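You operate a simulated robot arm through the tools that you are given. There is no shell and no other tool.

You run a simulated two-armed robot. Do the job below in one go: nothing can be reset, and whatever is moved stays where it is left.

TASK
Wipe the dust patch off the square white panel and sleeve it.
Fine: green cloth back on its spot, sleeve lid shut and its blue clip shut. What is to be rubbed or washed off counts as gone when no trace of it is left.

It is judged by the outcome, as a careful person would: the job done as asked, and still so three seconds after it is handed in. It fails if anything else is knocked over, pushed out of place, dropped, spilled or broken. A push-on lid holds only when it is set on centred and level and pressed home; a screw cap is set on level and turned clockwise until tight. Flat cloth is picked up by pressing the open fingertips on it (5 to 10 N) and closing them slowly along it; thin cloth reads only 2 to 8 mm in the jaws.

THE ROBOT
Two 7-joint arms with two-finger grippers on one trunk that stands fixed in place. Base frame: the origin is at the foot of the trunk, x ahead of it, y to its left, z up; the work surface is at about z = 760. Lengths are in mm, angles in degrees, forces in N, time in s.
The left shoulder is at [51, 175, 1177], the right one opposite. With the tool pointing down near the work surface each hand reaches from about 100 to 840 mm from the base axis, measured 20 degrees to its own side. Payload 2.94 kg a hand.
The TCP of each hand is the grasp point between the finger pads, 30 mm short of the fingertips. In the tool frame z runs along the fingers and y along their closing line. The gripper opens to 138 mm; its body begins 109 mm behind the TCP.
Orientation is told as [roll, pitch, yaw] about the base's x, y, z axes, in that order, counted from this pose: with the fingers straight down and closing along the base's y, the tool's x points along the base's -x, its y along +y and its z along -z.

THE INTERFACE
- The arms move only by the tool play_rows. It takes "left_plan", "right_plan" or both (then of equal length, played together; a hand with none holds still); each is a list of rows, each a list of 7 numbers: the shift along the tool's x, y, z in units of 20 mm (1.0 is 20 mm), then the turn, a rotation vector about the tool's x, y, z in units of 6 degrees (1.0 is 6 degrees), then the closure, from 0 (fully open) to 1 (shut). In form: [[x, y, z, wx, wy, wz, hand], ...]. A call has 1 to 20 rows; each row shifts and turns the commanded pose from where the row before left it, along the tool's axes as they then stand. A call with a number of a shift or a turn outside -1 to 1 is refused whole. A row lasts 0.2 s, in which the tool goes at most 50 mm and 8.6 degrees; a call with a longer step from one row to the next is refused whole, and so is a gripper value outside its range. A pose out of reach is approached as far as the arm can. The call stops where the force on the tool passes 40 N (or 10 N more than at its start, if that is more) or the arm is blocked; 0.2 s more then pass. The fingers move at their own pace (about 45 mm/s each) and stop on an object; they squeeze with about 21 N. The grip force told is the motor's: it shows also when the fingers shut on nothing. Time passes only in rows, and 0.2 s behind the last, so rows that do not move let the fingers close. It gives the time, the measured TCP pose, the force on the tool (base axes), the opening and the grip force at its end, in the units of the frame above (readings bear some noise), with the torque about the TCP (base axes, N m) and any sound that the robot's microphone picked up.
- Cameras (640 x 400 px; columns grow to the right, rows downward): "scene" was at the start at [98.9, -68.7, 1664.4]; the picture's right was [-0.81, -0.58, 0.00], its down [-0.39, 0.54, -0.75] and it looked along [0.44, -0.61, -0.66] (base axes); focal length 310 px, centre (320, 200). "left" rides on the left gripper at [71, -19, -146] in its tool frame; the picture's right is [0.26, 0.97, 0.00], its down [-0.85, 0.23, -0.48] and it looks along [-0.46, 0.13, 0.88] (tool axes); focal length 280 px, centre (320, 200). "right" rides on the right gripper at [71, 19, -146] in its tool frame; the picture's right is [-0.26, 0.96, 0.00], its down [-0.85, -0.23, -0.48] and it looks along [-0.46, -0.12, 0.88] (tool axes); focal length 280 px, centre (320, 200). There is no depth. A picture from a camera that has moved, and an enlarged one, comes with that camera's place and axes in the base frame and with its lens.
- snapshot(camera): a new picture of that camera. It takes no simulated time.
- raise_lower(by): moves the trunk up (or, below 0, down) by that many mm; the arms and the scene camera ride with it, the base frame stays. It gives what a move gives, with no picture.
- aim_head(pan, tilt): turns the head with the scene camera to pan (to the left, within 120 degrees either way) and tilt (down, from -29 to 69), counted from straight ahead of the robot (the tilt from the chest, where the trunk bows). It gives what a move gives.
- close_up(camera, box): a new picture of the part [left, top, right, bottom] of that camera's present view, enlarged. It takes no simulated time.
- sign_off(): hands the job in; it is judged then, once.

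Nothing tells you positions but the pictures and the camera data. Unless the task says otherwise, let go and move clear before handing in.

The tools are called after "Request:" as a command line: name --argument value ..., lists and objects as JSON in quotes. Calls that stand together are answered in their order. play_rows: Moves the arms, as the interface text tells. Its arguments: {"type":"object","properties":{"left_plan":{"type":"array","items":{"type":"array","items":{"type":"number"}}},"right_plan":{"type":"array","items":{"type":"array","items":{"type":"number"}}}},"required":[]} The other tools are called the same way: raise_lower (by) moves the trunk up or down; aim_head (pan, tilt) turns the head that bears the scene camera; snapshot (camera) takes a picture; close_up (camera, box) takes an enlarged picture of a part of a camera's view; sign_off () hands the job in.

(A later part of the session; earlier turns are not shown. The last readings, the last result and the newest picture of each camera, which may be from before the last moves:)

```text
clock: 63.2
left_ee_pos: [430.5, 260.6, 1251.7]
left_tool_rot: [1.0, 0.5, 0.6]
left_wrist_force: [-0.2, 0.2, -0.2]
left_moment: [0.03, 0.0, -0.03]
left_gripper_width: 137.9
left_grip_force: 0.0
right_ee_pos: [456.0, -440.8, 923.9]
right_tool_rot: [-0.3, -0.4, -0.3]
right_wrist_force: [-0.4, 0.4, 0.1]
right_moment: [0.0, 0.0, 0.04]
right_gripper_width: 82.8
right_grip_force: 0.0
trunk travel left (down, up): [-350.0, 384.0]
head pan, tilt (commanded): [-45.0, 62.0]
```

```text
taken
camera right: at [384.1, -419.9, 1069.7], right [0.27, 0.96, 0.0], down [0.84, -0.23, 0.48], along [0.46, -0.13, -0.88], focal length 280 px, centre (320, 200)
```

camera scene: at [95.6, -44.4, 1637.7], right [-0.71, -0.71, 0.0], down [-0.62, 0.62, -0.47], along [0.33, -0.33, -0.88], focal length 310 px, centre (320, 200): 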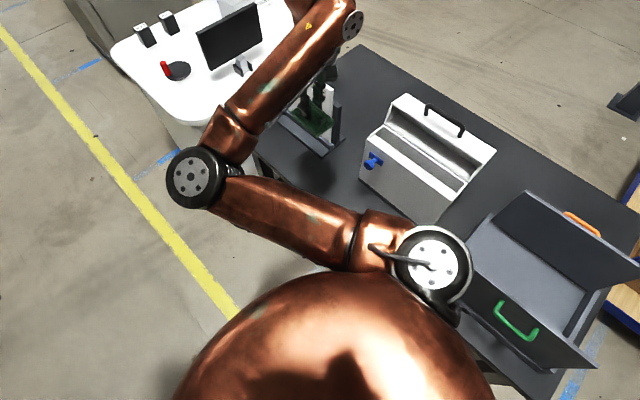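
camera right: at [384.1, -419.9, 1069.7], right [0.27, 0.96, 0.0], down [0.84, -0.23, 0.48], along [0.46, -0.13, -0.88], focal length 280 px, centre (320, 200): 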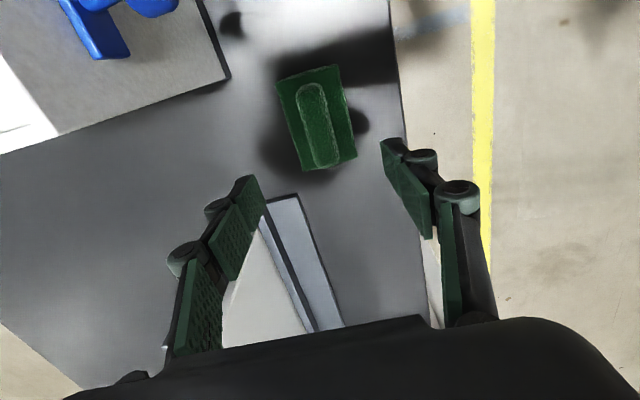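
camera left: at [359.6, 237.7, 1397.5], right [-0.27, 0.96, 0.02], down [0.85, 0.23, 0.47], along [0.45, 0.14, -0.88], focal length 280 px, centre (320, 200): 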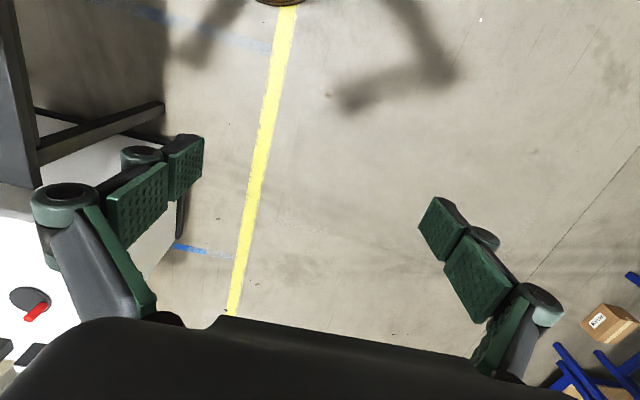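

The cloth is back on its spot. Next is the panel: I'll rise above it and look down to locate its top edge exactly.

Request:
play_rows --right_plan '[[0, 0, -1, 0, 0, 0, 0.4], [0, 0, -1, 0, 0, 0, 0.4], [0, 0, -1, 0, 0, 0, 0.4], [0, 0, -1, 0, 0, 0, 0.4], [0, 0, -1, 0, 0, 0, 0.4], [0, 0, -1, 0, 0, 0, 0.4], [0, 0, -1, 0, 0, 0, 0.4], [0, 0, -1, 0, 0, 0, 0.4], [0, 0, -1, 0, 0, 0, 0.4], [0, 0, -1, 0, 0, 0, 0.4], [-0.8, -0.75, 0, 0, 0, 0, 0.4], [-0.8, -0.75, 0, 0, 0, 0, 0.4], [-0.8, -0.75, 0, 0, 0, 0, 0.4], [-0.8, -0.75, 0, 0, 0, 0, 0.4], [-0.8, -0.75, 0, 0, 0, 0, 0.4], [-0.8, -0.75, 0, 0, 0, 0, 0.4], [-0.8, -0.75, 0, 0, 0, 0, 0.4], [0, 0, 0, 0, 0, 0, 0.4]]'

Request:
raise_lower --by 100

Request:
snapshot --camera "right"

Request:
snapshot --camera "scene"

```text
clock: 67.0
left_ee_pos: [431.1, 260.2, 1251.1]
left_tool_rot: [1.0, 0.5, 0.6]
left_wrist_force: [-0.5, 0.8, 0.2]
left_moment: [-0.01, -0.04, 0.02]
left_gripper_width: 138.0
left_grip_force: 0.0
right_ee_pos: [566.5, -544.0, 1125.6]
right_tool_rot: [-0.2, -0.4, -0.4]
right_wrist_force: [1.3, 0.2, 0.3]
right_moment: [-0.04, -0.03, 0.02]
right_gripper_width: 82.8
right_grip_force: 0.1
trunk travel left (down, up): [-350.0, 384.0]
head pan, tilt (commanded): [-45.0, 62.0]
```

```text
clock: 68.4
left_ee_pos: [430.7, 260.2, 1352.3]
left_tool_rot: [1.0, 0.5, 0.6]
left_wrist_force: [-0.8, 0.3, -1.0]
left_moment: [-0.03, 0.05, 0.02]
left_gripper_width: 138.1
left_grip_force: 0.0
right_ee_pos: [566.5, -545.7, 1225.1]
right_tool_rot: [-0.3, -0.4, -0.2]
right_wrist_force: [0.2, 0.1, -0.1]
right_moment: [-0.01, 0.03, -0.05]
right_gripper_width: 82.9
right_grip_force: 0.0
trunk travel left (down, up): [-450.0, 284.0]
head pan, tilt (commanded): [-45.0, 62.0]
```

```text
taken
camera right: at [495.1, -525.5, 1370.1], right [0.27, 0.96, 0.0], down [0.84, -0.23, 0.48], along [0.46, -0.13, -0.88], focal length 280 px, centre (320, 200)
```

right: 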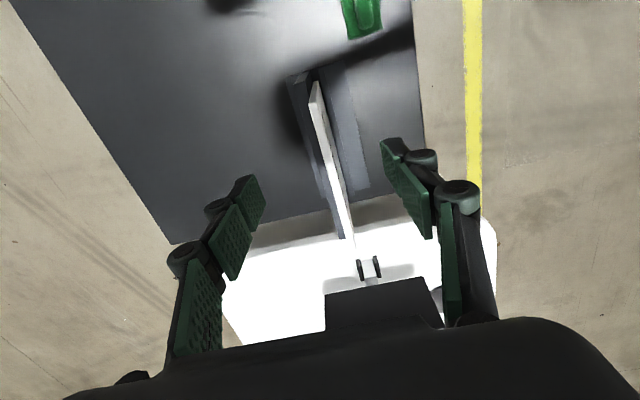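

```text
taken
camera scene: at [56.1, -45.1, 1737.8], right [-0.71, -0.71, 0.0], down [-0.62, 0.62, -0.47], along [0.33, -0.33, -0.88], focal length 310 px, centre (320, 200)
```

scene: 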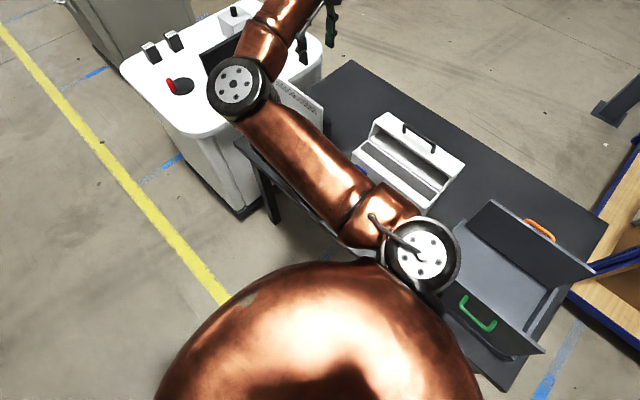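

Request:
close_up --camera "right" --box '[280, 60, 400, 160]'

Request:
close_up --camera "right" --box '[290, 150, 410, 260]'

```text
4.00 times, centred on (340, 110) of right
camera zoom: at [495.1, -525.5, 1370.1], right [0.27, 0.96, 0.0], down [0.84, -0.23, 0.48], along [0.46, -0.13, -0.88], focal length 1122 px, centre (240, 560)
```

zoom: 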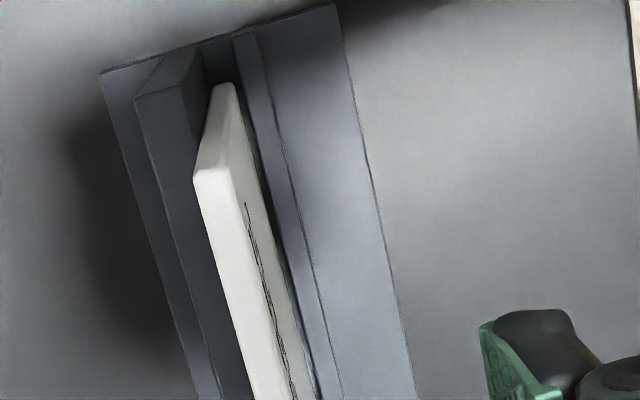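

```text
3.64 times, centred on (350, 205) of right
camera zoom: at [495.1, -525.5, 1370.1], right [0.27, 0.96, 0.0], down [0.84, -0.23, 0.48], along [0.46, -0.13, -0.88], focal length 1020 px, centre (211, 182)
```

zoom: 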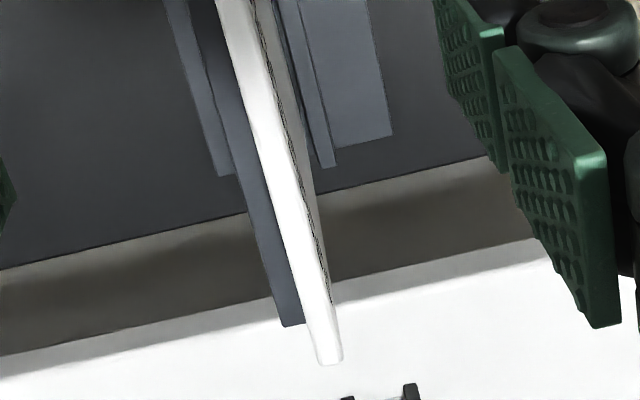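

The panel's top edge spans x 552–784 at y≈-550.5, top z≈1014; the backrest top is near z≈958. I'll go over its middle (668) and come down with the fingertips staying above the backrest.

Request:
play_rows --right_plan '[[-0.85, -0.04, 0, 0, 0, 0, 0.4], [-0.85, -0.04, 0, 0, 0, 0, 0.4], [-0.85, -0.04, 0, 0, 0, 0, 0.4], [-0.85, -0.04, 0, 0, 0, 0, 0.4], [-0.85, -0.04, 0, 0, 0, 0, 0.4], [-0.83, -0.04, 0, 0, 0, 0, 0.4], [0, 0, 1, 0, 0, 0, 0.4], [0, 0, 1, 0, 0, 0, 0.4], [0, 0, 1, 0, 0, 0, 0.4], [0, 0, 1, 0, 0, 0, 0.4], [0, 0, 1, 0, 0, 0, 0.4], [0, 0, 1, 0, 0, 0, 0.4], [0, 0, 1, 0, 0, 0, 0.4], [0, 0, 0, 0, 0, 0, 0.4]]'

Request:
snapshot --camera "right"

Request:
snapshot --camera "scene"

```text
clock: 71.4
left_ee_pos: [431.0, 260.0, 1352.3]
left_tool_rot: [1.1, 0.3, 0.6]
left_wrist_force: [-0.7, -0.2, 0.7]
left_moment: [-0.01, 0.02, 0.05]
left_gripper_width: 138.0
left_grip_force: 0.1
right_ee_pos: [670.0, -551.2, 1089.0]
right_tool_rot: [-0.4, -0.4, -0.3]
right_wrist_force: [-0.6, -1.2, -0.5]
right_moment: [-0.04, 0.01, -0.03]
right_gripper_width: 83.0
right_grip_force: 0.0
trunk travel left (down, up): [-450.0, 284.0]
head pan, tilt (commanded): [-45.0, 62.0]
```

```text
taken
camera right: at [598.1, -530.2, 1234.3], right [0.27, 0.96, 0.0], down [0.84, -0.23, 0.48], along [0.46, -0.13, -0.88], focal length 280 px, centre (320, 200)
```

right: 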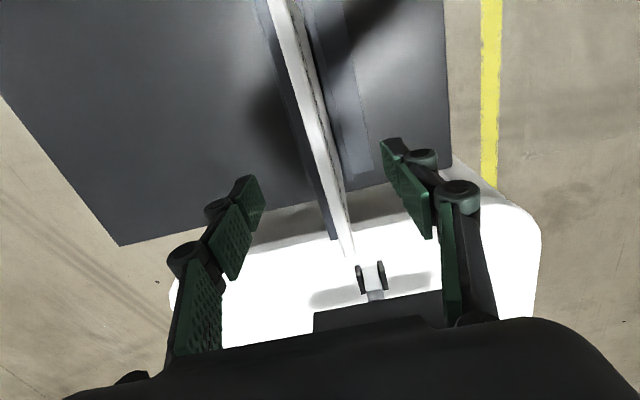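

```text
taken
camera scene: at [55.3, -44.8, 1738.0], right [-0.71, -0.71, 0.0], down [-0.62, 0.62, -0.47], along [0.33, -0.33, -0.88], focal length 310 px, centre (320, 200)
```

scene: 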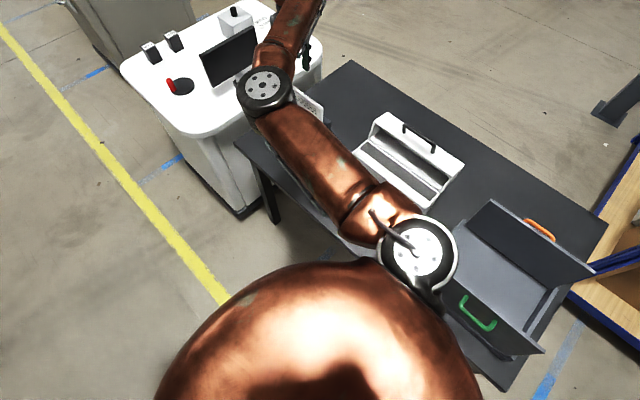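

The panel's edge is centred between the fingers. Descending to TCP z≈1026 and closing.

Request:
play_rows --right_plan '[[0, 0.03, 1, 0, 0, 0, 0.4], [0, 0, 1, 0, 0, 0, 0.4], [0, 0, 0.7, 0, 0, 0, 0.5], [0, 0, 0.45, 0, 0, 0, 0.6], [0, 0, 0, 0, 0, 0, 0.7], [0, 0, 0, 0, 0, 0, 0.8], [0, 0, 0, 0, 0, 0, 0.85], [0, 0, 0, 0, 0, 0, 0.9], [0, 0, 0, 0, 0, 0, 0.9]]'

Request:
snapshot --camera "right"

```text
clock: 73.4
left_ee_pos: [430.2, 260.1, 1352.7]
left_tool_rot: [1.1, 0.4, 0.6]
left_wrist_force: [-0.1, -0.2, 0.3]
left_moment: [-0.01, 0.0, -0.04]
left_gripper_width: 138.0
left_grip_force: 0.1
right_ee_pos: [670.2, -550.3, 1024.6]
right_tool_rot: [-0.2, -0.4, -0.4]
right_wrist_force: [-0.3, 0.1, 0.2]
right_moment: [-0.01, 0.0, 0.01]
right_gripper_width: 14.1
right_grip_force: 0.2
trunk travel left (down, up): [-450.0, 284.0]
head pan, tilt (commanded): [-45.0, 62.0]
```

```text
taken
camera right: at [598.2, -530.1, 1168.9], right [0.27, 0.96, 0.0], down [0.84, -0.23, 0.48], along [0.46, -0.13, -0.88], focal length 280 px, centre (320, 200)
```

right: 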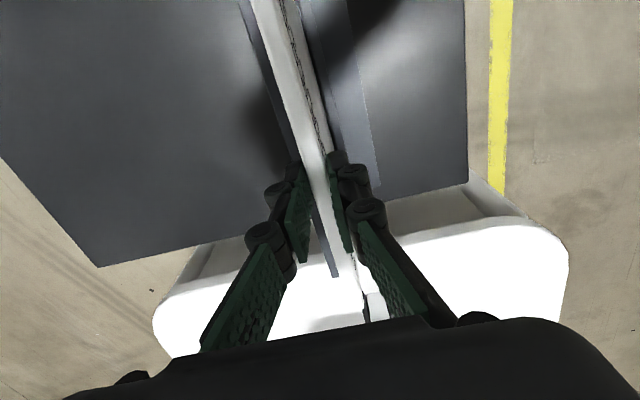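

Request:
play_rows --right_plan '[[0, 0, 0, 0, 0, 0, 0.95], [0, 0, 0, 0, 0, 0, 1], [0, 0, 0, 0, 0, 0, 1], [0, 0, 0, 0, 0, 0, 1]]'

Request:
close_up --camera "right" --box '[220, 120, 440, 320]'

```text
clock: 74.4
left_ee_pos: [430.1, 261.0, 1351.8]
left_tool_rot: [1.0, 0.4, 0.7]
left_wrist_force: [-0.8, 0.7, 0.2]
left_moment: [0.02, -0.04, 0.02]
left_gripper_width: 137.8
left_grip_force: 0.0
right_ee_pos: [669.4, -549.9, 1024.0]
right_tool_rot: [-0.3, -0.3, -0.3]
right_wrist_force: [-0.2, -0.8, -0.5]
right_moment: [0.01, 0.0, 0.13]
right_gripper_width: 11.7
right_grip_force: 21.1
trunk travel left (down, up): [-450.0, 284.0]
head pan, tilt (commanded): [-45.0, 62.0]
```

```text
2.00 times, centred on (330, 220) of right
camera zoom: at [598.2, -530.1, 1168.9], right [0.27, 0.96, 0.0], down [0.84, -0.23, 0.48], along [0.46, -0.13, -0.88], focal length 561 px, centre (300, 160)
```

zoom: 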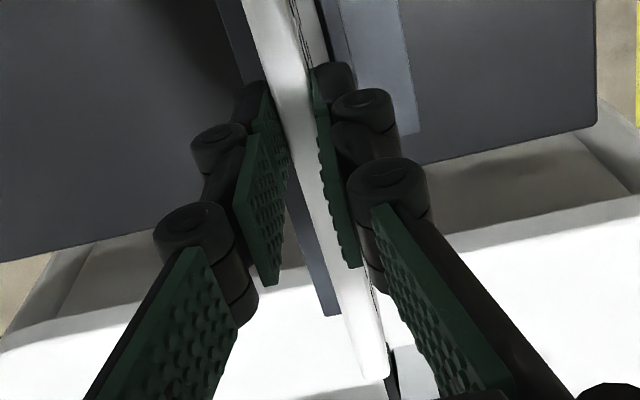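

The panel is gripped (11.7 mm, 21 N). I'll lift it straight up a little first and check weight and stability.

Request:
play_rows --right_plan '[[0, 0, -0.2, 0, 0, 0, 1], [0, 0, -0.4, 0, 0, 0, 1], [0, 0, -0.5, 0, 0, 0, 1], [0, 0, -0.5, 0, 0, 0, 1], [0, 0, -0.5, 0, 0, 0, 1], [0, 0, 0, 0, 0, 0, 1]]'

Request:
snapshot --camera "right"

```text
clock: 75.8
left_ee_pos: [430.7, 259.2, 1351.9]
left_tool_rot: [1.0, 0.3, 0.6]
left_wrist_force: [0.4, 0.3, -0.5]
left_moment: [0.02, 0.02, 0.01]
left_gripper_width: 137.8
left_grip_force: 0.0
right_ee_pos: [669.5, -550.6, 1065.2]
right_tool_rot: [-0.2, -0.3, -0.4]
right_wrist_force: [-0.3, -0.4, -4.8]
right_moment: [0.06, 0.0, -0.01]
right_gripper_width: 11.7
right_grip_force: 21.2
trunk travel left (down, up): [-450.0, 284.0]
head pan, tilt (commanded): [-45.0, 62.0]
```

```text
taken
camera right: at [597.8, -530.5, 1210.8], right [0.27, 0.96, 0.0], down [0.84, -0.23, 0.48], along [0.46, -0.13, -0.88], focal length 280 px, centre (320, 200)
```

right: 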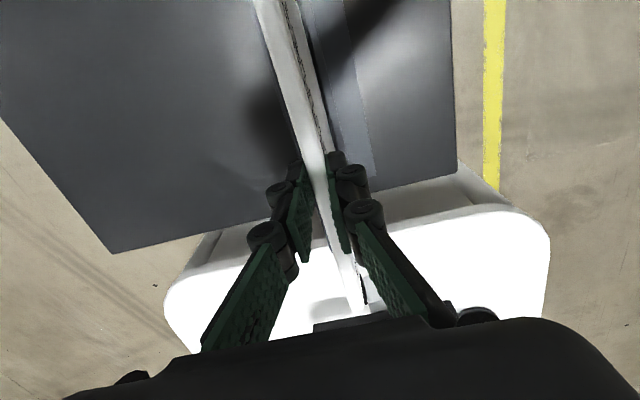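

It weighs about 0.47 kg and hangs steadily. Lifting on to clear the backrest and get above the sleeve.

Request:
play_rows --right_plan '[[0, 0, -0.7, 0, 0, 0, 1], [0, 0, -0.9, 0, 0, 0, 1], [0, 0, -0.9, 0, 0, 0, 1], [0, 0, -0.9, 0, 0, 0, 1], [0, 0, -0.9, 0, 0, 0, 1], [0, 0, -0.9, 0, 0, 0, 1], [0, 0, -0.9, 0, 0, 0, 1], [0, 0, -0.9, 0, 0, 0, 1], [0, 0, -0.9, 0, 0, 0, 1], [0, 0, -0.9, 0, 0, 0, 1], [0, 0, -0.9, 0, 0, 0, 1], [0, 0, -0.9, 0, 0, 0, 1], [0, 0, -0.7, 0, 0, 0, 1], [0, 0, 0, 0, 0, 0, 1]]'

Request:
snapshot --camera "right"

Request:
snapshot --camera "scene"

```text
clock: 78.8
left_ee_pos: [431.2, 260.3, 1352.4]
left_tool_rot: [1.0, 0.4, 0.6]
left_wrist_force: [0.3, 0.1, 0.5]
left_moment: [0.01, 0.03, -0.01]
left_gripper_width: 137.9
left_grip_force: 0.1
right_ee_pos: [667.2, -549.9, 1291.3]
right_tool_rot: [-0.3, -0.4, -0.3]
right_wrist_force: [0.1, -0.2, -5.6]
right_moment: [0.0, -0.02, 0.01]
right_gripper_width: 11.8
right_grip_force: 20.7
trunk travel left (down, up): [-450.0, 284.0]
head pan, tilt (commanded): [-45.0, 62.0]
```

```text
taken
camera right: at [597.1, -529.7, 1436.1], right [0.27, 0.96, 0.0], down [0.84, -0.23, 0.48], along [0.46, -0.13, -0.88], focal length 280 px, centre (320, 200)
```

right: 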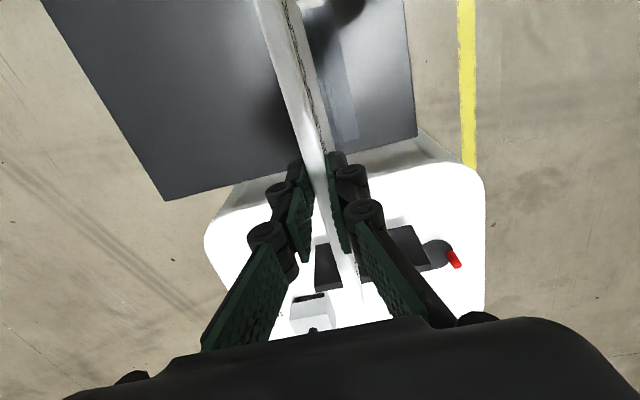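

```text
taken
camera scene: at [56.5, -45.4, 1737.9], right [-0.71, -0.71, 0.0], down [-0.62, 0.62, -0.47], along [0.33, -0.33, -0.88], focal length 310 px, centre (320, 200)
```

scene: 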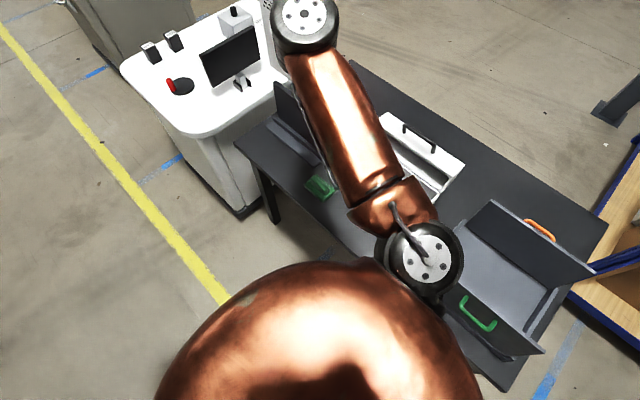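

Panel is up (bottom ≈1049). I'll carry it along −x toward the sleeve, staying in front of the open lid.

Request:
play_rows --right_plan '[[0.5, 0, 0, 0, 0, 0, 1], [0.9, 0, 0, 0, 0, 0, 1], [0.9, 0, 0, 0, 0, 0, 1], [0.9, 0, 0, 0, 0, 0, 1], [0.9, 0, 0, 0, 0, 0, 1], [0.9, 0, 0, 0, 0, 0, 1], [0.9, 0, 0, 0, 0, 0, 1], [0.9, 0, 0, 0, 0, 0, 1], [0.9, 0, 0, 0, 0, 0, 1], [0.9, 0, 0, 0, 0, 0, 1], [0.9, 0, 0, 0, 0, 0, 1], [0, 0, 0, 0, 0, 0, 1]]'

Request:
snapshot --camera "right"

Request:
snapshot --camera "scene"

```text
clock: 81.4
left_ee_pos: [430.4, 259.9, 1351.1]
left_tool_rot: [1.0, 0.4, 0.6]
left_wrist_force: [0.1, 0.5, -0.7]
left_moment: [0.02, 0.02, 0.0]
left_gripper_width: 137.7
left_grip_force: 0.0
right_ee_pos: [477.6, -550.7, 1288.2]
right_tool_rot: [-0.3, -0.4, -0.3]
right_wrist_force: [0.6, 0.2, -4.9]
right_moment: [0.01, 0.0, -0.02]
right_gripper_width: 11.7
right_grip_force: 20.4
trunk travel left (down, up): [-450.0, 284.0]
head pan, tilt (commanded): [-45.0, 62.0]
```

```text
taken
camera right: at [406.3, -529.5, 1433.2], right [0.27, 0.96, 0.0], down [0.84, -0.23, 0.48], along [0.46, -0.13, -0.88], focal length 280 px, centre (320, 200)
```

right: 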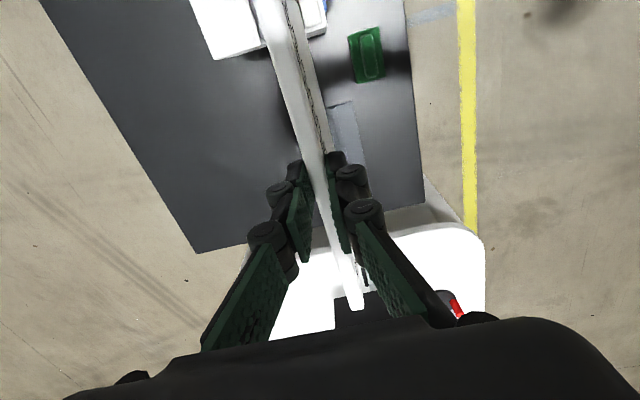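

```text
taken
camera scene: at [56.3, -45.5, 1737.9], right [-0.71, -0.71, 0.0], down [-0.62, 0.62, -0.47], along [0.33, -0.33, -0.88], focal length 310 px, centre (320, 200)
```

scene: 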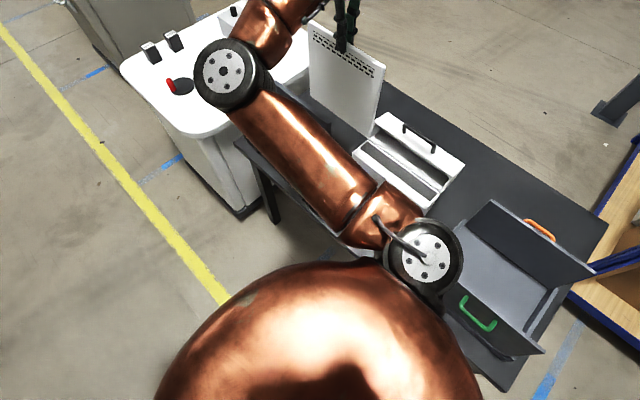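

Good. Onward to over the sleeve's middle (x≈253).

Request:
play_rows --right_plan '[[0.6, 0, 0, 0, 0, 0, 1], [0.9, 0, 0, 0, 0, 0, 1], [0.9, 0, 0, 0, 0, 0, 1], [0.9, 0, 0, 0, 0, 0, 1], [0.9, 0, 0, 0, 0, 0, 1], [0.9, 0, 0, 0, 0, 0, 1], [0.9, 0, 0, 0, 0, 0, 1], [0.9, 0, 0, 0, 0, 0, 1], [0.9, 0, 0, 0, 0, 0, 1], [0.9, 0, 0, 0, 0, 0, 1], [0.9, 0, 0, 0, 0, 0, 1], [0.9, 0, 0, 0, 0, 0, 1], [0.7, 0, 0, 0, 0, 0, 1], [0, 0, 0, 0, 0, 0, 1]]'

Request:
snapshot --camera "right"

Request:
snapshot --camera "scene"

```text
clock: 84.4
left_ee_pos: [430.5, 261.2, 1351.9]
left_tool_rot: [1.0, 0.4, 0.5]
left_wrist_force: [0.3, -0.1, -0.2]
left_moment: [-0.01, -0.01, -0.02]
left_gripper_width: 137.8
left_grip_force: 0.2
right_ee_pos: [251.2, -547.9, 1287.7]
right_tool_rot: [-0.3, -0.4, -0.3]
right_wrist_force: [-0.4, 0.2, -4.7]
right_moment: [-0.04, 0.01, 0.02]
right_gripper_width: 11.7
right_grip_force: 21.2
trunk travel left (down, up): [-450.0, 284.0]
head pan, tilt (commanded): [-45.0, 62.0]
```

```text
taken
camera right: at [181.2, -527.4, 1432.6], right [0.27, 0.96, 0.0], down [0.84, -0.23, 0.48], along [0.46, -0.13, -0.88], focal length 280 px, centre (320, 200)
```

right: 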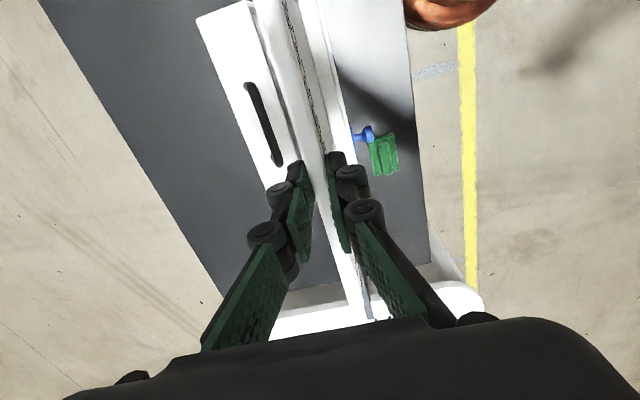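

```text
taken
camera scene: at [56.0, -45.4, 1737.9], right [-0.71, -0.71, 0.0], down [-0.62, 0.62, -0.47], along [0.33, -0.33, -0.88], focal length 310 px, centre (320, 200)
```

scene: 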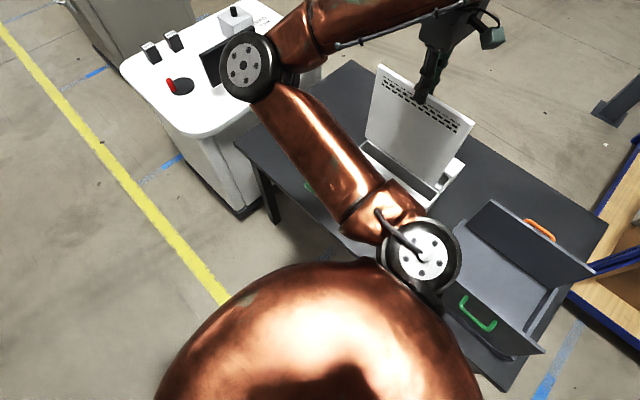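

I'll check alignment of the panel with the slot before lowering: slot is about y -573…-541, centre x≈252.

Request:
close_up --camera "right" --box '[190, 0, 410, 180]'

Request:
close_up --camera "scene" --box '[350, 60, 480, 220]'

```text
2.22 times, centred on (300, 90) of right
camera zoom: at [181.2, -527.4, 1432.6], right [0.27, 0.96, 0.0], down [0.84, -0.23, 0.48], along [0.46, -0.13, -0.88], focal length 623 px, centre (364, 444)
```

zoom: 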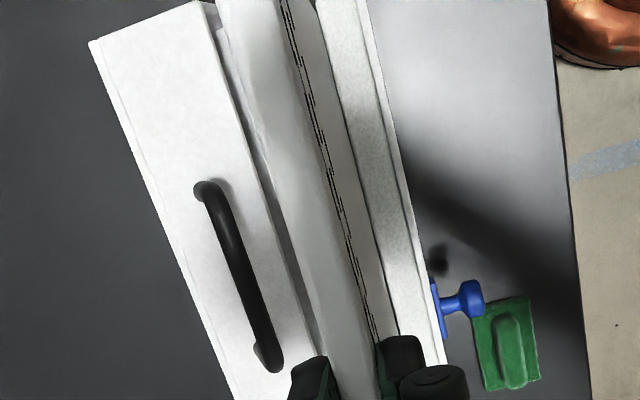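

```text
2.50 times, centred on (415, 140) of scene
camera zoom: at [56.0, -45.4, 1737.9], right [-0.71, -0.71, 0.0], down [-0.62, 0.62, -0.47], along [0.33, -0.33, -0.88], focal length 776 px, centre (82, 350)
```

zoom: 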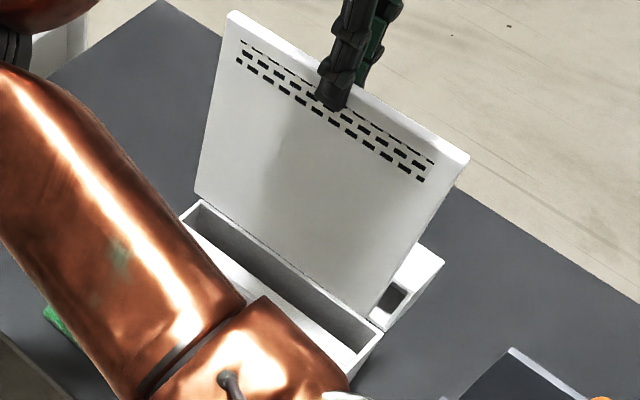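

Over the slot nicely. I'll shift y to −555 and lower until the panel's bottom is just above the rim.

Request:
play_rows --right_plan '[[-0.06, -0.18, 0, 0, 0, 0, 1], [-0.06, -0.18, 0, 0, 0, 0, 1], [0, 0, 0.5, 0, 0, 0, 1], [0, 0, 0.7, 0, 0, 0, 1], [0, 0, 0.7, 0, 0, 0, 1], [0, 0, 0.4, 0, 0, 0, 1], [0, 0, 0, 0, 0, 0, 1]]'

Request:
close_up --camera "scene" --box '[350, 60, 480, 220]'

Request:
close_up --camera "right" --box '[190, 0, 410, 180]'

```text
clock: 86.0
left_ee_pos: [430.4, 260.3, 1351.1]
left_tool_rot: [1.0, 0.4, 0.6]
left_wrist_force: [0.6, 0.5, -0.8]
left_moment: [0.01, 0.03, -0.01]
left_gripper_width: 137.8
left_grip_force: 0.0
right_ee_pos: [257.3, -556.3, 1242.3]
right_tool_rot: [-0.2, -0.5, -0.4]
right_wrist_force: [0.3, -0.6, -5.8]
right_moment: [0.02, 0.01, -0.01]
right_gripper_width: 11.6
right_grip_force: 20.6
trunk travel left (down, up): [-450.0, 284.0]
head pan, tilt (commanded): [-45.0, 62.0]
```

```text
2.50 times, centred on (415, 140) of scene
camera zoom: at [55.5, -45.5, 1738.0], right [-0.71, -0.71, 0.0], down [-0.62, 0.62, -0.47], along [0.33, -0.33, -0.88], focal length 776 px, centre (82, 350)
```

zoom: 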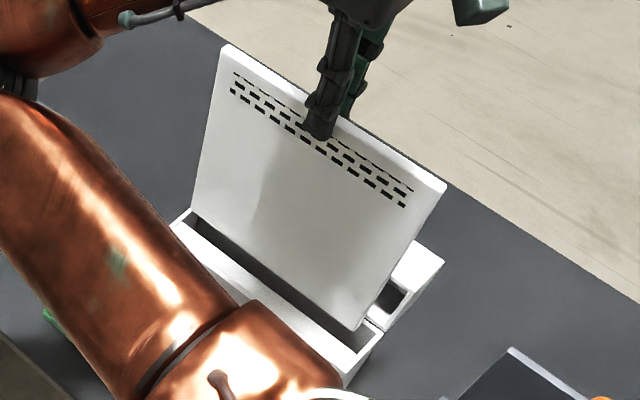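

```text
2.22 times, centred on (300, 90) of right
camera zoom: at [185.4, -535.4, 1388.2], right [0.27, 0.96, 0.0], down [0.84, -0.23, 0.48], along [0.46, -0.13, -0.88], focal length 623 px, centre (364, 444)
```

zoom: 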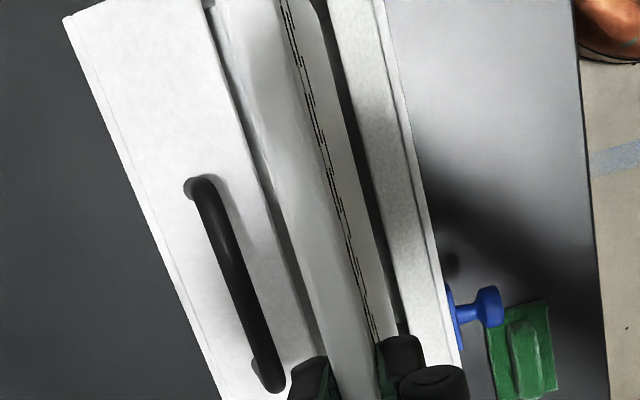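

The panel is centred over the slot. Shifting 3 mm in −x and lowering into the sleeve.

Request:
play_rows --right_plan '[[0.12, 0.03, 0.3, 0, 0, 0, 1], [0, 0, 0.5, 0, 0, 0, 1], [0, 0, 0.5, 0, 0, 0, 1], [0, 0, 0.5, 0, 0, 0, 1], [0, 0, 0.5, 0, 0, 0, 1], [0, 0, 0.5, 0, 0, 0, 1], [0, 0, 0.5, 0, 0, 0, 1], [0, 0, 0.5, 0, 0, 0, 1], [0, 0, 0.5, 0, 0, 0, 1], [0, 0, 0.3, 0, 0, 0, 1], [0, 0, 0, 0, 0, 0, 1]]'

Request:
close_up --camera "scene" --box '[350, 60, 480, 220]'

Request:
snapshot --camera "right"

```text
clock: 88.4
left_ee_pos: [429.8, 260.6, 1351.9]
left_tool_rot: [0.9, 0.4, 0.6]
left_wrist_force: [-0.5, 0.6, -1.1]
left_moment: [-0.02, 0.02, 0.0]
left_gripper_width: 138.1
left_grip_force: 0.0
right_ee_pos: [252.9, -556.2, 1149.8]
right_tool_rot: [-0.3, -0.4, -0.3]
right_wrist_force: [0.3, 0.5, -5.1]
right_moment: [0.02, -0.01, 0.0]
right_gripper_width: 11.8
right_grip_force: 21.0
trunk travel left (down, up): [-450.0, 284.0]
head pan, tilt (commanded): [-45.0, 62.0]
```

```text
2.50 times, centred on (415, 140) of scene
camera zoom: at [55.6, -45.5, 1738.0], right [-0.71, -0.71, 0.0], down [-0.62, 0.62, -0.47], along [0.33, -0.33, -0.88], focal length 776 px, centre (82, 350)
```

zoom: 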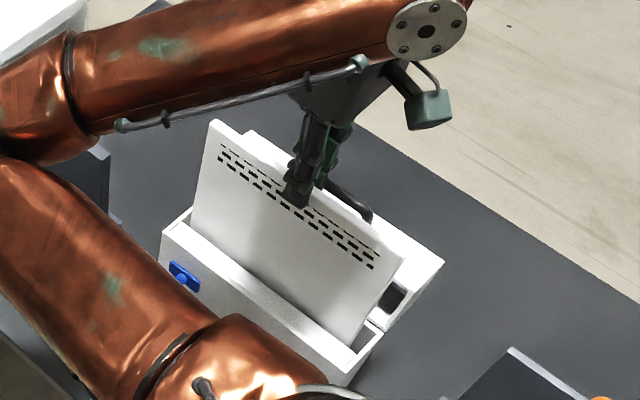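

```text
taken
camera right: at [182.1, -535.4, 1295.4], right [0.27, 0.96, 0.0], down [0.84, -0.23, 0.48], along [0.46, -0.13, -0.88], focal length 280 px, centre (320, 200)
```

right: 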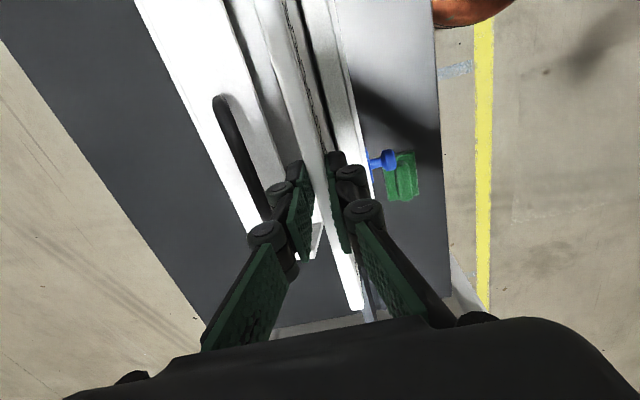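

Sliding in freely. Continuing down to about 15 mm above the expected bottom.

Request:
play_rows --right_plan '[[0, 0, 0.4, 0, 0, 0, 1], [0, 0, 0.5, 0, 0, 0, 1], [0, 0, 0.5, 0, 0, 0, 1], [0, 0, 0.5, 0, 0, 0, 1], [0, 0, 0.5, 0, 0, 0, 1], [0, 0, 0.5, 0, 0, 0, 1], [0, 0, 0.5, 0, 0, 0, 1], [0, 0, 0.5, 0, 0, 0, 1], [0, 0, 0.5, 0, 0, 0, 1], [0, 0, 0.4, 0, 0, 0, 1], [0, 0, 0.4, 0, 0, 0, 1], [0, 0, 0, 0, 0, 0, 1]]'

Request:
close_up --camera "scene" --box '[350, 60, 480, 220]'

Request:
snapshot --camera "right"

```text
clock: 91.0
left_ee_pos: [430.1, 258.7, 1352.8]
left_tool_rot: [1.0, 0.5, 0.6]
left_wrist_force: [0.8, 0.4, -0.7]
left_moment: [0.01, -0.01, 0.0]
left_gripper_width: 137.9
left_grip_force: 0.1
right_ee_pos: [254.1, -556.2, 1045.8]
right_tool_rot: [-0.2, -0.3, -0.2]
right_wrist_force: [-0.2, 0.4, -3.9]
right_moment: [0.0, 0.03, -0.04]
right_gripper_width: 11.8
right_grip_force: 20.8
trunk travel left (down, up): [-450.0, 284.0]
head pan, tilt (commanded): [-45.0, 62.0]
```

```text
2.50 times, centred on (415, 140) of scene
camera zoom: at [55.6, -45.4, 1738.0], right [-0.71, -0.71, 0.0], down [-0.62, 0.62, -0.47], along [0.33, -0.33, -0.88], focal length 776 px, centre (82, 350)
```

zoom: 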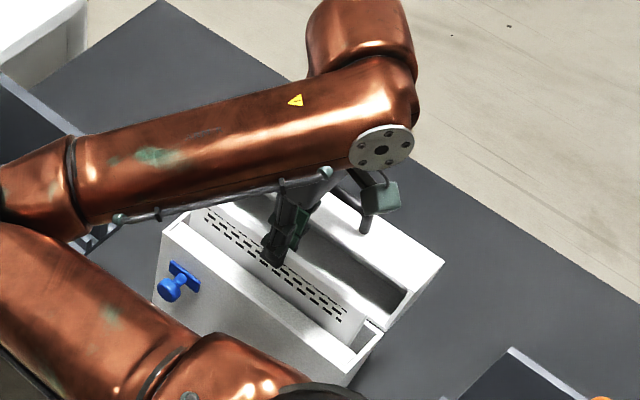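

```text
taken
camera right: at [182.3, -535.3, 1191.0], right [0.27, 0.96, 0.0], down [0.84, -0.23, 0.48], along [0.46, -0.13, -0.88], focal length 280 px, centre (320, 200)
```

right: 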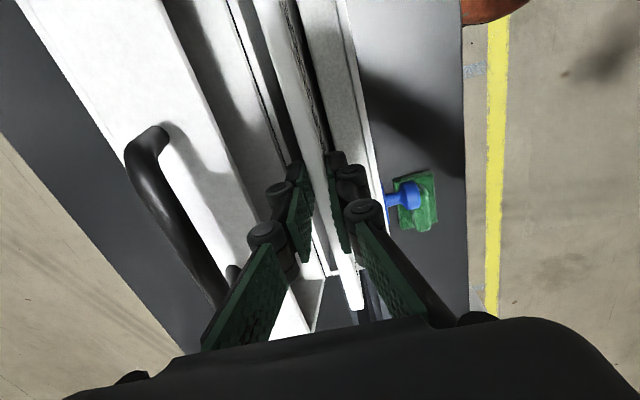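

Nearly in. I'll lower the last ~20 mm in small steps, watching for the floor contact.

Request:
play_rows --right_plan '[[0, 0, 0.2, 0, 0, 0, 1], [0, 0, 0.2, 0, 0, 0, 1], [0, 0, 0.2, 0, 0, 0, 1], [0, 0, 0.15, 0, 0, 0, 1], [0, 0, 0, 0, 0, 0, 1]]'

Request:
close_up --camera "right" --box '[200, 100, 400, 320]'

```text
clock: 92.2
left_ee_pos: [429.2, 262.1, 1352.2]
left_tool_rot: [0.8, 0.3, 0.6]
left_wrist_force: [-0.1, 0.7, 0.3]
left_moment: [-0.03, 0.01, 0.03]
left_gripper_width: 137.9
left_grip_force: 0.1
right_ee_pos: [253.9, -553.8, 1034.0]
right_tool_rot: [-0.5, -0.4, -0.3]
right_wrist_force: [-1.2, -0.5, 17.3]
right_moment: [-0.02, -0.19, -0.02]
right_gripper_width: 12.1
right_grip_force: 21.3
trunk travel left (down, up): [-450.0, 284.0]
head pan, tilt (commanded): [-45.0, 62.0]
```

```text
1.82 times, centred on (300, 210) of right
camera zoom: at [183.0, -533.9, 1178.8], right [0.27, 0.96, 0.0], down [0.84, -0.23, 0.48], along [0.47, -0.13, -0.87], focal length 510 px, centre (356, 182)
```

zoom: 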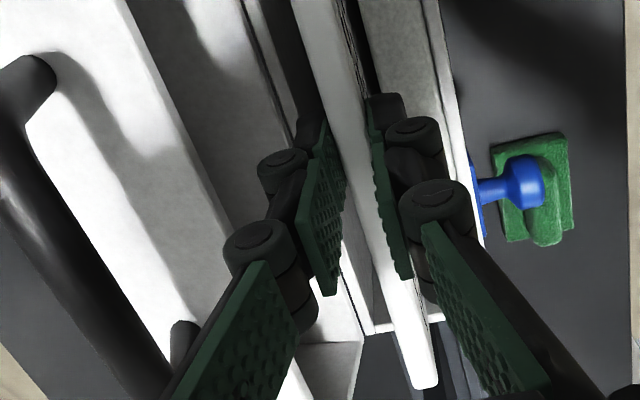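

The panel has touched the sleeve floor (17 N up). I'll relieve the push slightly, open the jaws just enough, and rise out.

Request:
play_rows --right_plan '[[0, 0, -0.12, 0, 0, 0, 1], [0, 0, 0, 0, 0, 0, 0.95], [0, 0, 0, 0, 0, 0, 0.9], [0, 0, 0, 0, 0, 0, 0.86], [0, 0, 0, 0, 0, 0, 0.85], [0, 0, 0, 0, 0, 0, 0.85]]'

Request:
close_up --camera "right" --box '[200, 100, 400, 320]'

```text
clock: 93.6
left_ee_pos: [430.0, 260.0, 1353.2]
left_tool_rot: [1.0, 0.4, 0.6]
left_wrist_force: [-0.5, 0.0, -0.3]
left_moment: [-0.01, -0.01, 0.0]
left_gripper_width: 138.0
left_grip_force: 0.1
right_ee_pos: [255.1, -556.2, 1035.6]
right_tool_rot: [-0.3, -0.5, -0.3]
right_wrist_force: [-0.1, 0.3, -0.1]
right_moment: [-0.01, 0.03, -0.02]
right_gripper_width: 20.6
right_grip_force: 0.1
trunk travel left (down, up): [-450.0, 284.0]
head pan, tilt (commanded): [-45.0, 62.0]
```

```text
1.82 times, centred on (300, 210) of right
camera zoom: at [183.2, -535.4, 1179.8], right [0.27, 0.96, 0.0], down [0.84, -0.23, 0.48], along [0.46, -0.13, -0.88], focal length 510 px, centre (356, 182)
```

zoom: 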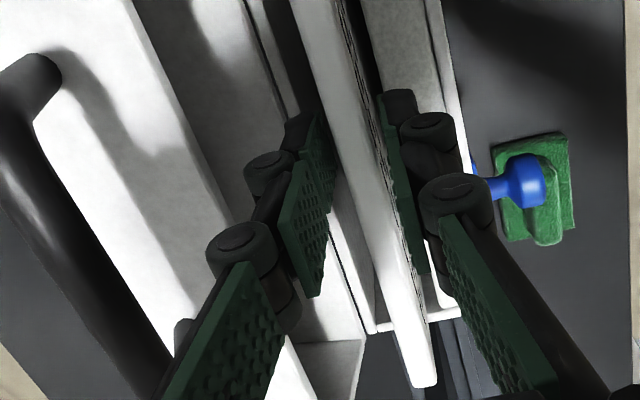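

Released; the panel stands in the slot. Now I rise straight up and look.

Request:
play_rows --right_plan '[[0, 0, -0.3, 0, 0, 0, 0.85], [0, 0, -0.6, 0, 0, 0, 0.85], [0, 0, -0.8, 0, 0, 0, 0.85], [0, 0, -1, 0, 0, 0, 0.85], [0, 0, -1, 0, 0, 0, 0.85], [0, 0, -1, 0, 0, 0, 0.85], [0, 0, -1, 0, 0, 0, 0.85], [0, 0, -1, 0, 0, 0, 0.85], [0, 0, 0, 0, 0, 0, 0.85]]'

Request:
snapshot --camera "right"

Request:
snapshot --camera "scene"

```text
clock: 95.6
left_ee_pos: [429.8, 258.3, 1353.4]
left_tool_rot: [0.9, 0.3, 0.7]
left_wrist_force: [-0.4, 0.3, -0.7]
left_moment: [0.01, -0.02, -0.01]
left_gripper_width: 138.0
left_grip_force: 0.1
right_ee_pos: [254.7, -556.6, 1166.7]
right_tool_rot: [-0.3, -0.3, -0.4]
right_wrist_force: [0.4, -0.1, -0.9]
right_moment: [-0.02, -0.01, 0.0]
right_gripper_width: 20.5
right_grip_force: 0.1
trunk travel left (down, up): [-450.0, 284.0]
head pan, tilt (commanded): [-45.0, 62.0]
```

```text
taken
camera right: at [183.8, -535.9, 1312.0], right [0.27, 0.96, 0.0], down [0.84, -0.23, 0.48], along [0.46, -0.13, -0.88], focal length 280 px, centre (320, 200)
```

right: 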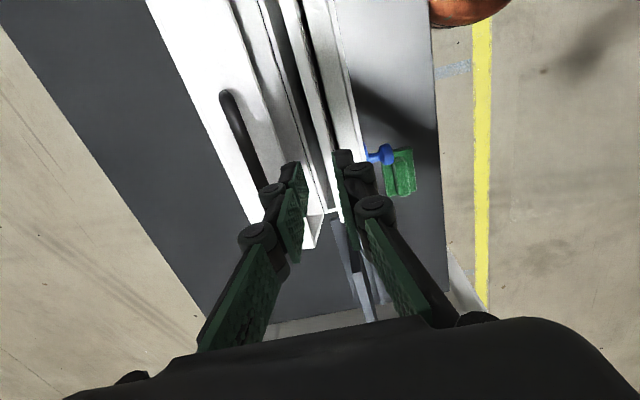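

```text
taken
camera scene: at [55.6, -45.3, 1737.9], right [-0.71, -0.71, 0.0], down [-0.62, 0.62, -0.47], along [0.33, -0.33, -0.88], focal length 310 px, centre (320, 200)
```

scene: 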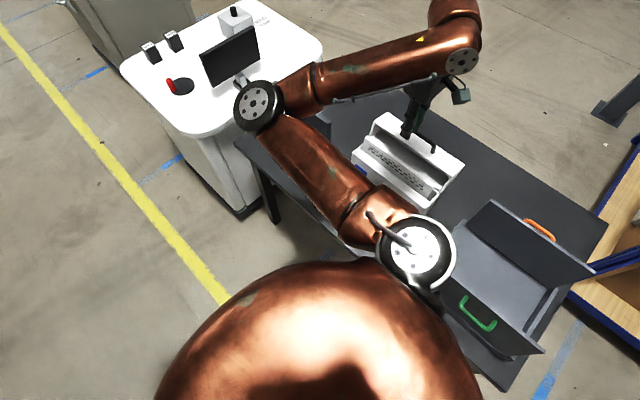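

Request:
close_up --camera "scene" --box '[340, 100, 480, 220]'

Request:
close_up --camera "right" --box '[180, 0, 360, 240]'

```text
3.33 times, centred on (410, 160) of scene
camera zoom: at [55.6, -45.3, 1737.9], right [-0.71, -0.71, 0.0], down [-0.62, 0.62, -0.47], along [0.33, -0.33, -0.88], focal length 1034 px, centre (20, 333)
```

zoom: 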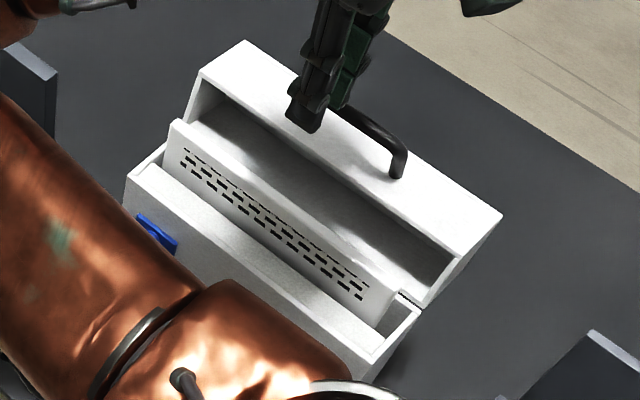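

```text
1.67 times, centred on (270, 120) of right
camera zoom: at [183.8, -535.9, 1312.0], right [0.27, 0.96, 0.0], down [0.84, -0.23, 0.48], along [0.46, -0.13, -0.88], focal length 467 px, centre (403, 333)
```

zoom: 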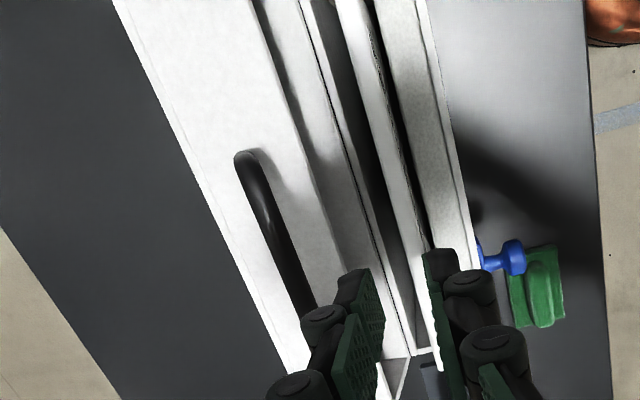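

The panel seems to stand a little tilted in the sleeve, its +x end higher. I'll zoom in to check before doing anything else.

Request:
close_up --camera "scene" --box '[360, 120, 460, 210]'

Request:
play_rows --right_plan '[[-0.5, 0.5, -1, 0, 0, 0, 0.85], [-1, 0.5, -1, 0, 0, 0, 0.85], [-1, 0.5, 0, 0, 0, 0, 0.85], [-1, 0.5, 0, 0, 0, 0, 0.85], [-1, 0.5, 0, 0, 0, 0, 0.85], [-1, 0.5, 0, 0, 0, 0, 0.85], [-1, 0.5, 0, 0, 0, 0, 0.85], [-1, 0, 0, 0, 0, 0, 0.85], [-1, 0, 0, 0, 0, 0, 0.85], [-1, 0, 0, 0, 0, 0, 0.85], [-1, 0, 0, 0, 0, 0, 0.85], [-1, 0, 0, 0, 0, 0, 0.85], [-1, 0, 0, 0, 0, 0, 0.85], [0, 0, 0, 0, 0, 0, 0.85]]'

Request:
aim_head --pan -65 --tilt 52

Request:
snapshot --camera "scene"

Request:
snapshot --camera "right"

```text
4.44 times, centred on (410, 165) of scene
camera zoom: at [55.6, -45.3, 1737.9], right [-0.71, -0.71, 0.0], down [-0.62, 0.62, -0.47], along [0.33, -0.33, -0.88], focal length 1379 px, centre (-80, 356)
```

zoom: 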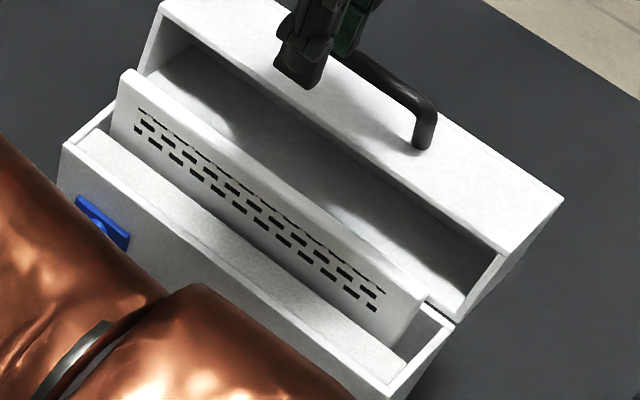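

```text
clock: 98.6
left_ee_pos: [430.6, 260.1, 1352.9]
left_tool_rot: [1.0, 0.5, 0.6]
left_wrist_force: [-0.8, -0.2, 0.5]
left_moment: [0.03, 0.0, -0.03]
left_gripper_width: 138.0
left_grip_force: 0.0
right_ee_pos: [503.1, -486.4, 1212.1]
right_tool_rot: [-0.3, -0.3, -0.3]
right_wrist_force: [0.7, 0.5, 0.4]
right_moment: [0.02, 0.0, -0.02]
right_gripper_width: 20.6
right_grip_force: 0.0
trunk travel left (down, up): [-450.0, 284.0]
head pan, tilt (commanded): [-45.0, 62.0]
```

```text
clock: 99.4
left_ee_pos: [430.3, 259.8, 1352.4]
left_tool_rot: [0.9, 0.4, 0.6]
left_wrist_force: [-0.1, -0.8, 0.7]
left_moment: [-0.03, 0.01, 0.0]
left_gripper_width: 138.2
left_grip_force: 0.1
right_ee_pos: [503.6, -486.0, 1211.1]
right_tool_rot: [-0.3, -0.4, -0.3]
right_wrist_force: [0.0, 0.1, 1.0]
right_moment: [-0.03, -0.01, -0.02]
right_gripper_width: 21.0
right_grip_force: 0.0
trunk travel left (down, up): [-450.0, 284.0]
head pan, tilt (commanded): [-65.0, 52.0]
```

```text
taken
camera scene: at [41.8, -67.5, 1750.2], right [-0.91, -0.42, 0.0], down [-0.33, 0.71, -0.62], along [0.26, -0.56, -0.79], focal length 310 px, centre (320, 200)
```

scene: 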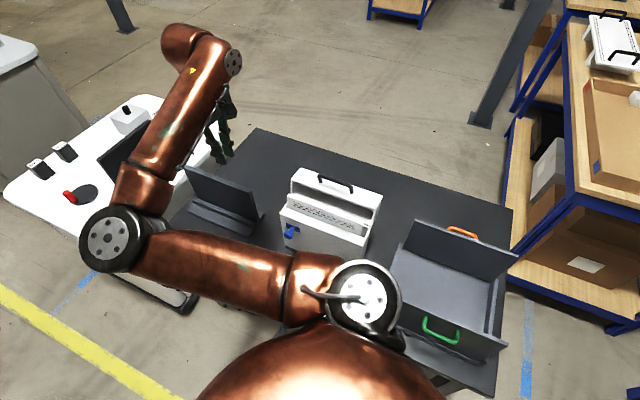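

```text
taken
camera right: at [432.1, -465.7, 1356.1], right [0.27, 0.96, 0.0], down [0.84, -0.23, 0.48], along [0.46, -0.13, -0.88], focal length 280 px, centre (320, 200)
```

right: 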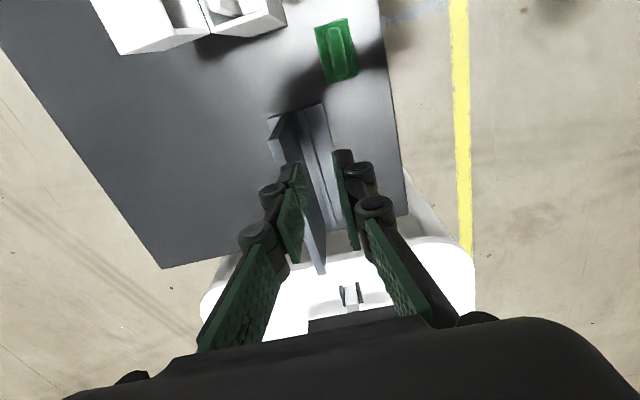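

Request:
close_up --camera "scene" --box '[270, 160, 390, 260]'

Request:
close_up --camera "scene" --box '[275, 200, 335, 260]'

```text
4.00 times, centred on (330, 210) of scene
camera zoom: at [41.8, -67.5, 1750.2], right [-0.91, -0.42, 0.0], down [-0.33, 0.71, -0.62], along [0.26, -0.56, -0.79], focal length 1241 px, centre (280, 160)
```

zoom: 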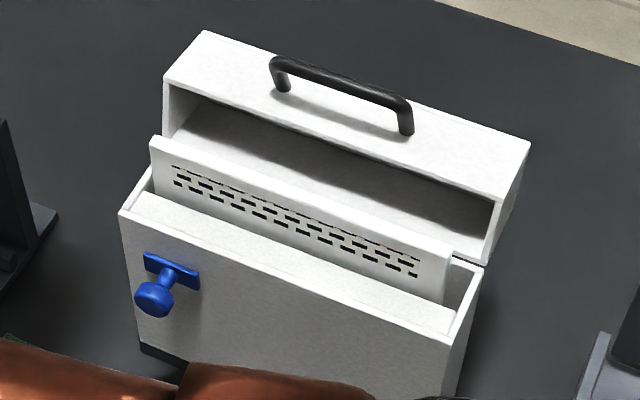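

```text
6.67 times, centred on (305, 230) of scene
camera zoom: at [41.8, -67.5, 1750.2], right [-0.91, -0.42, 0.0], down [-0.33, 0.71, -0.62], along [0.26, -0.56, -0.79], focal length 2068 px, centre (420, 0)
```

zoom: 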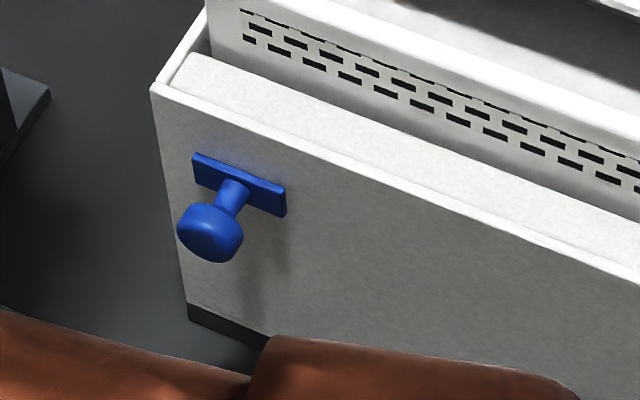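

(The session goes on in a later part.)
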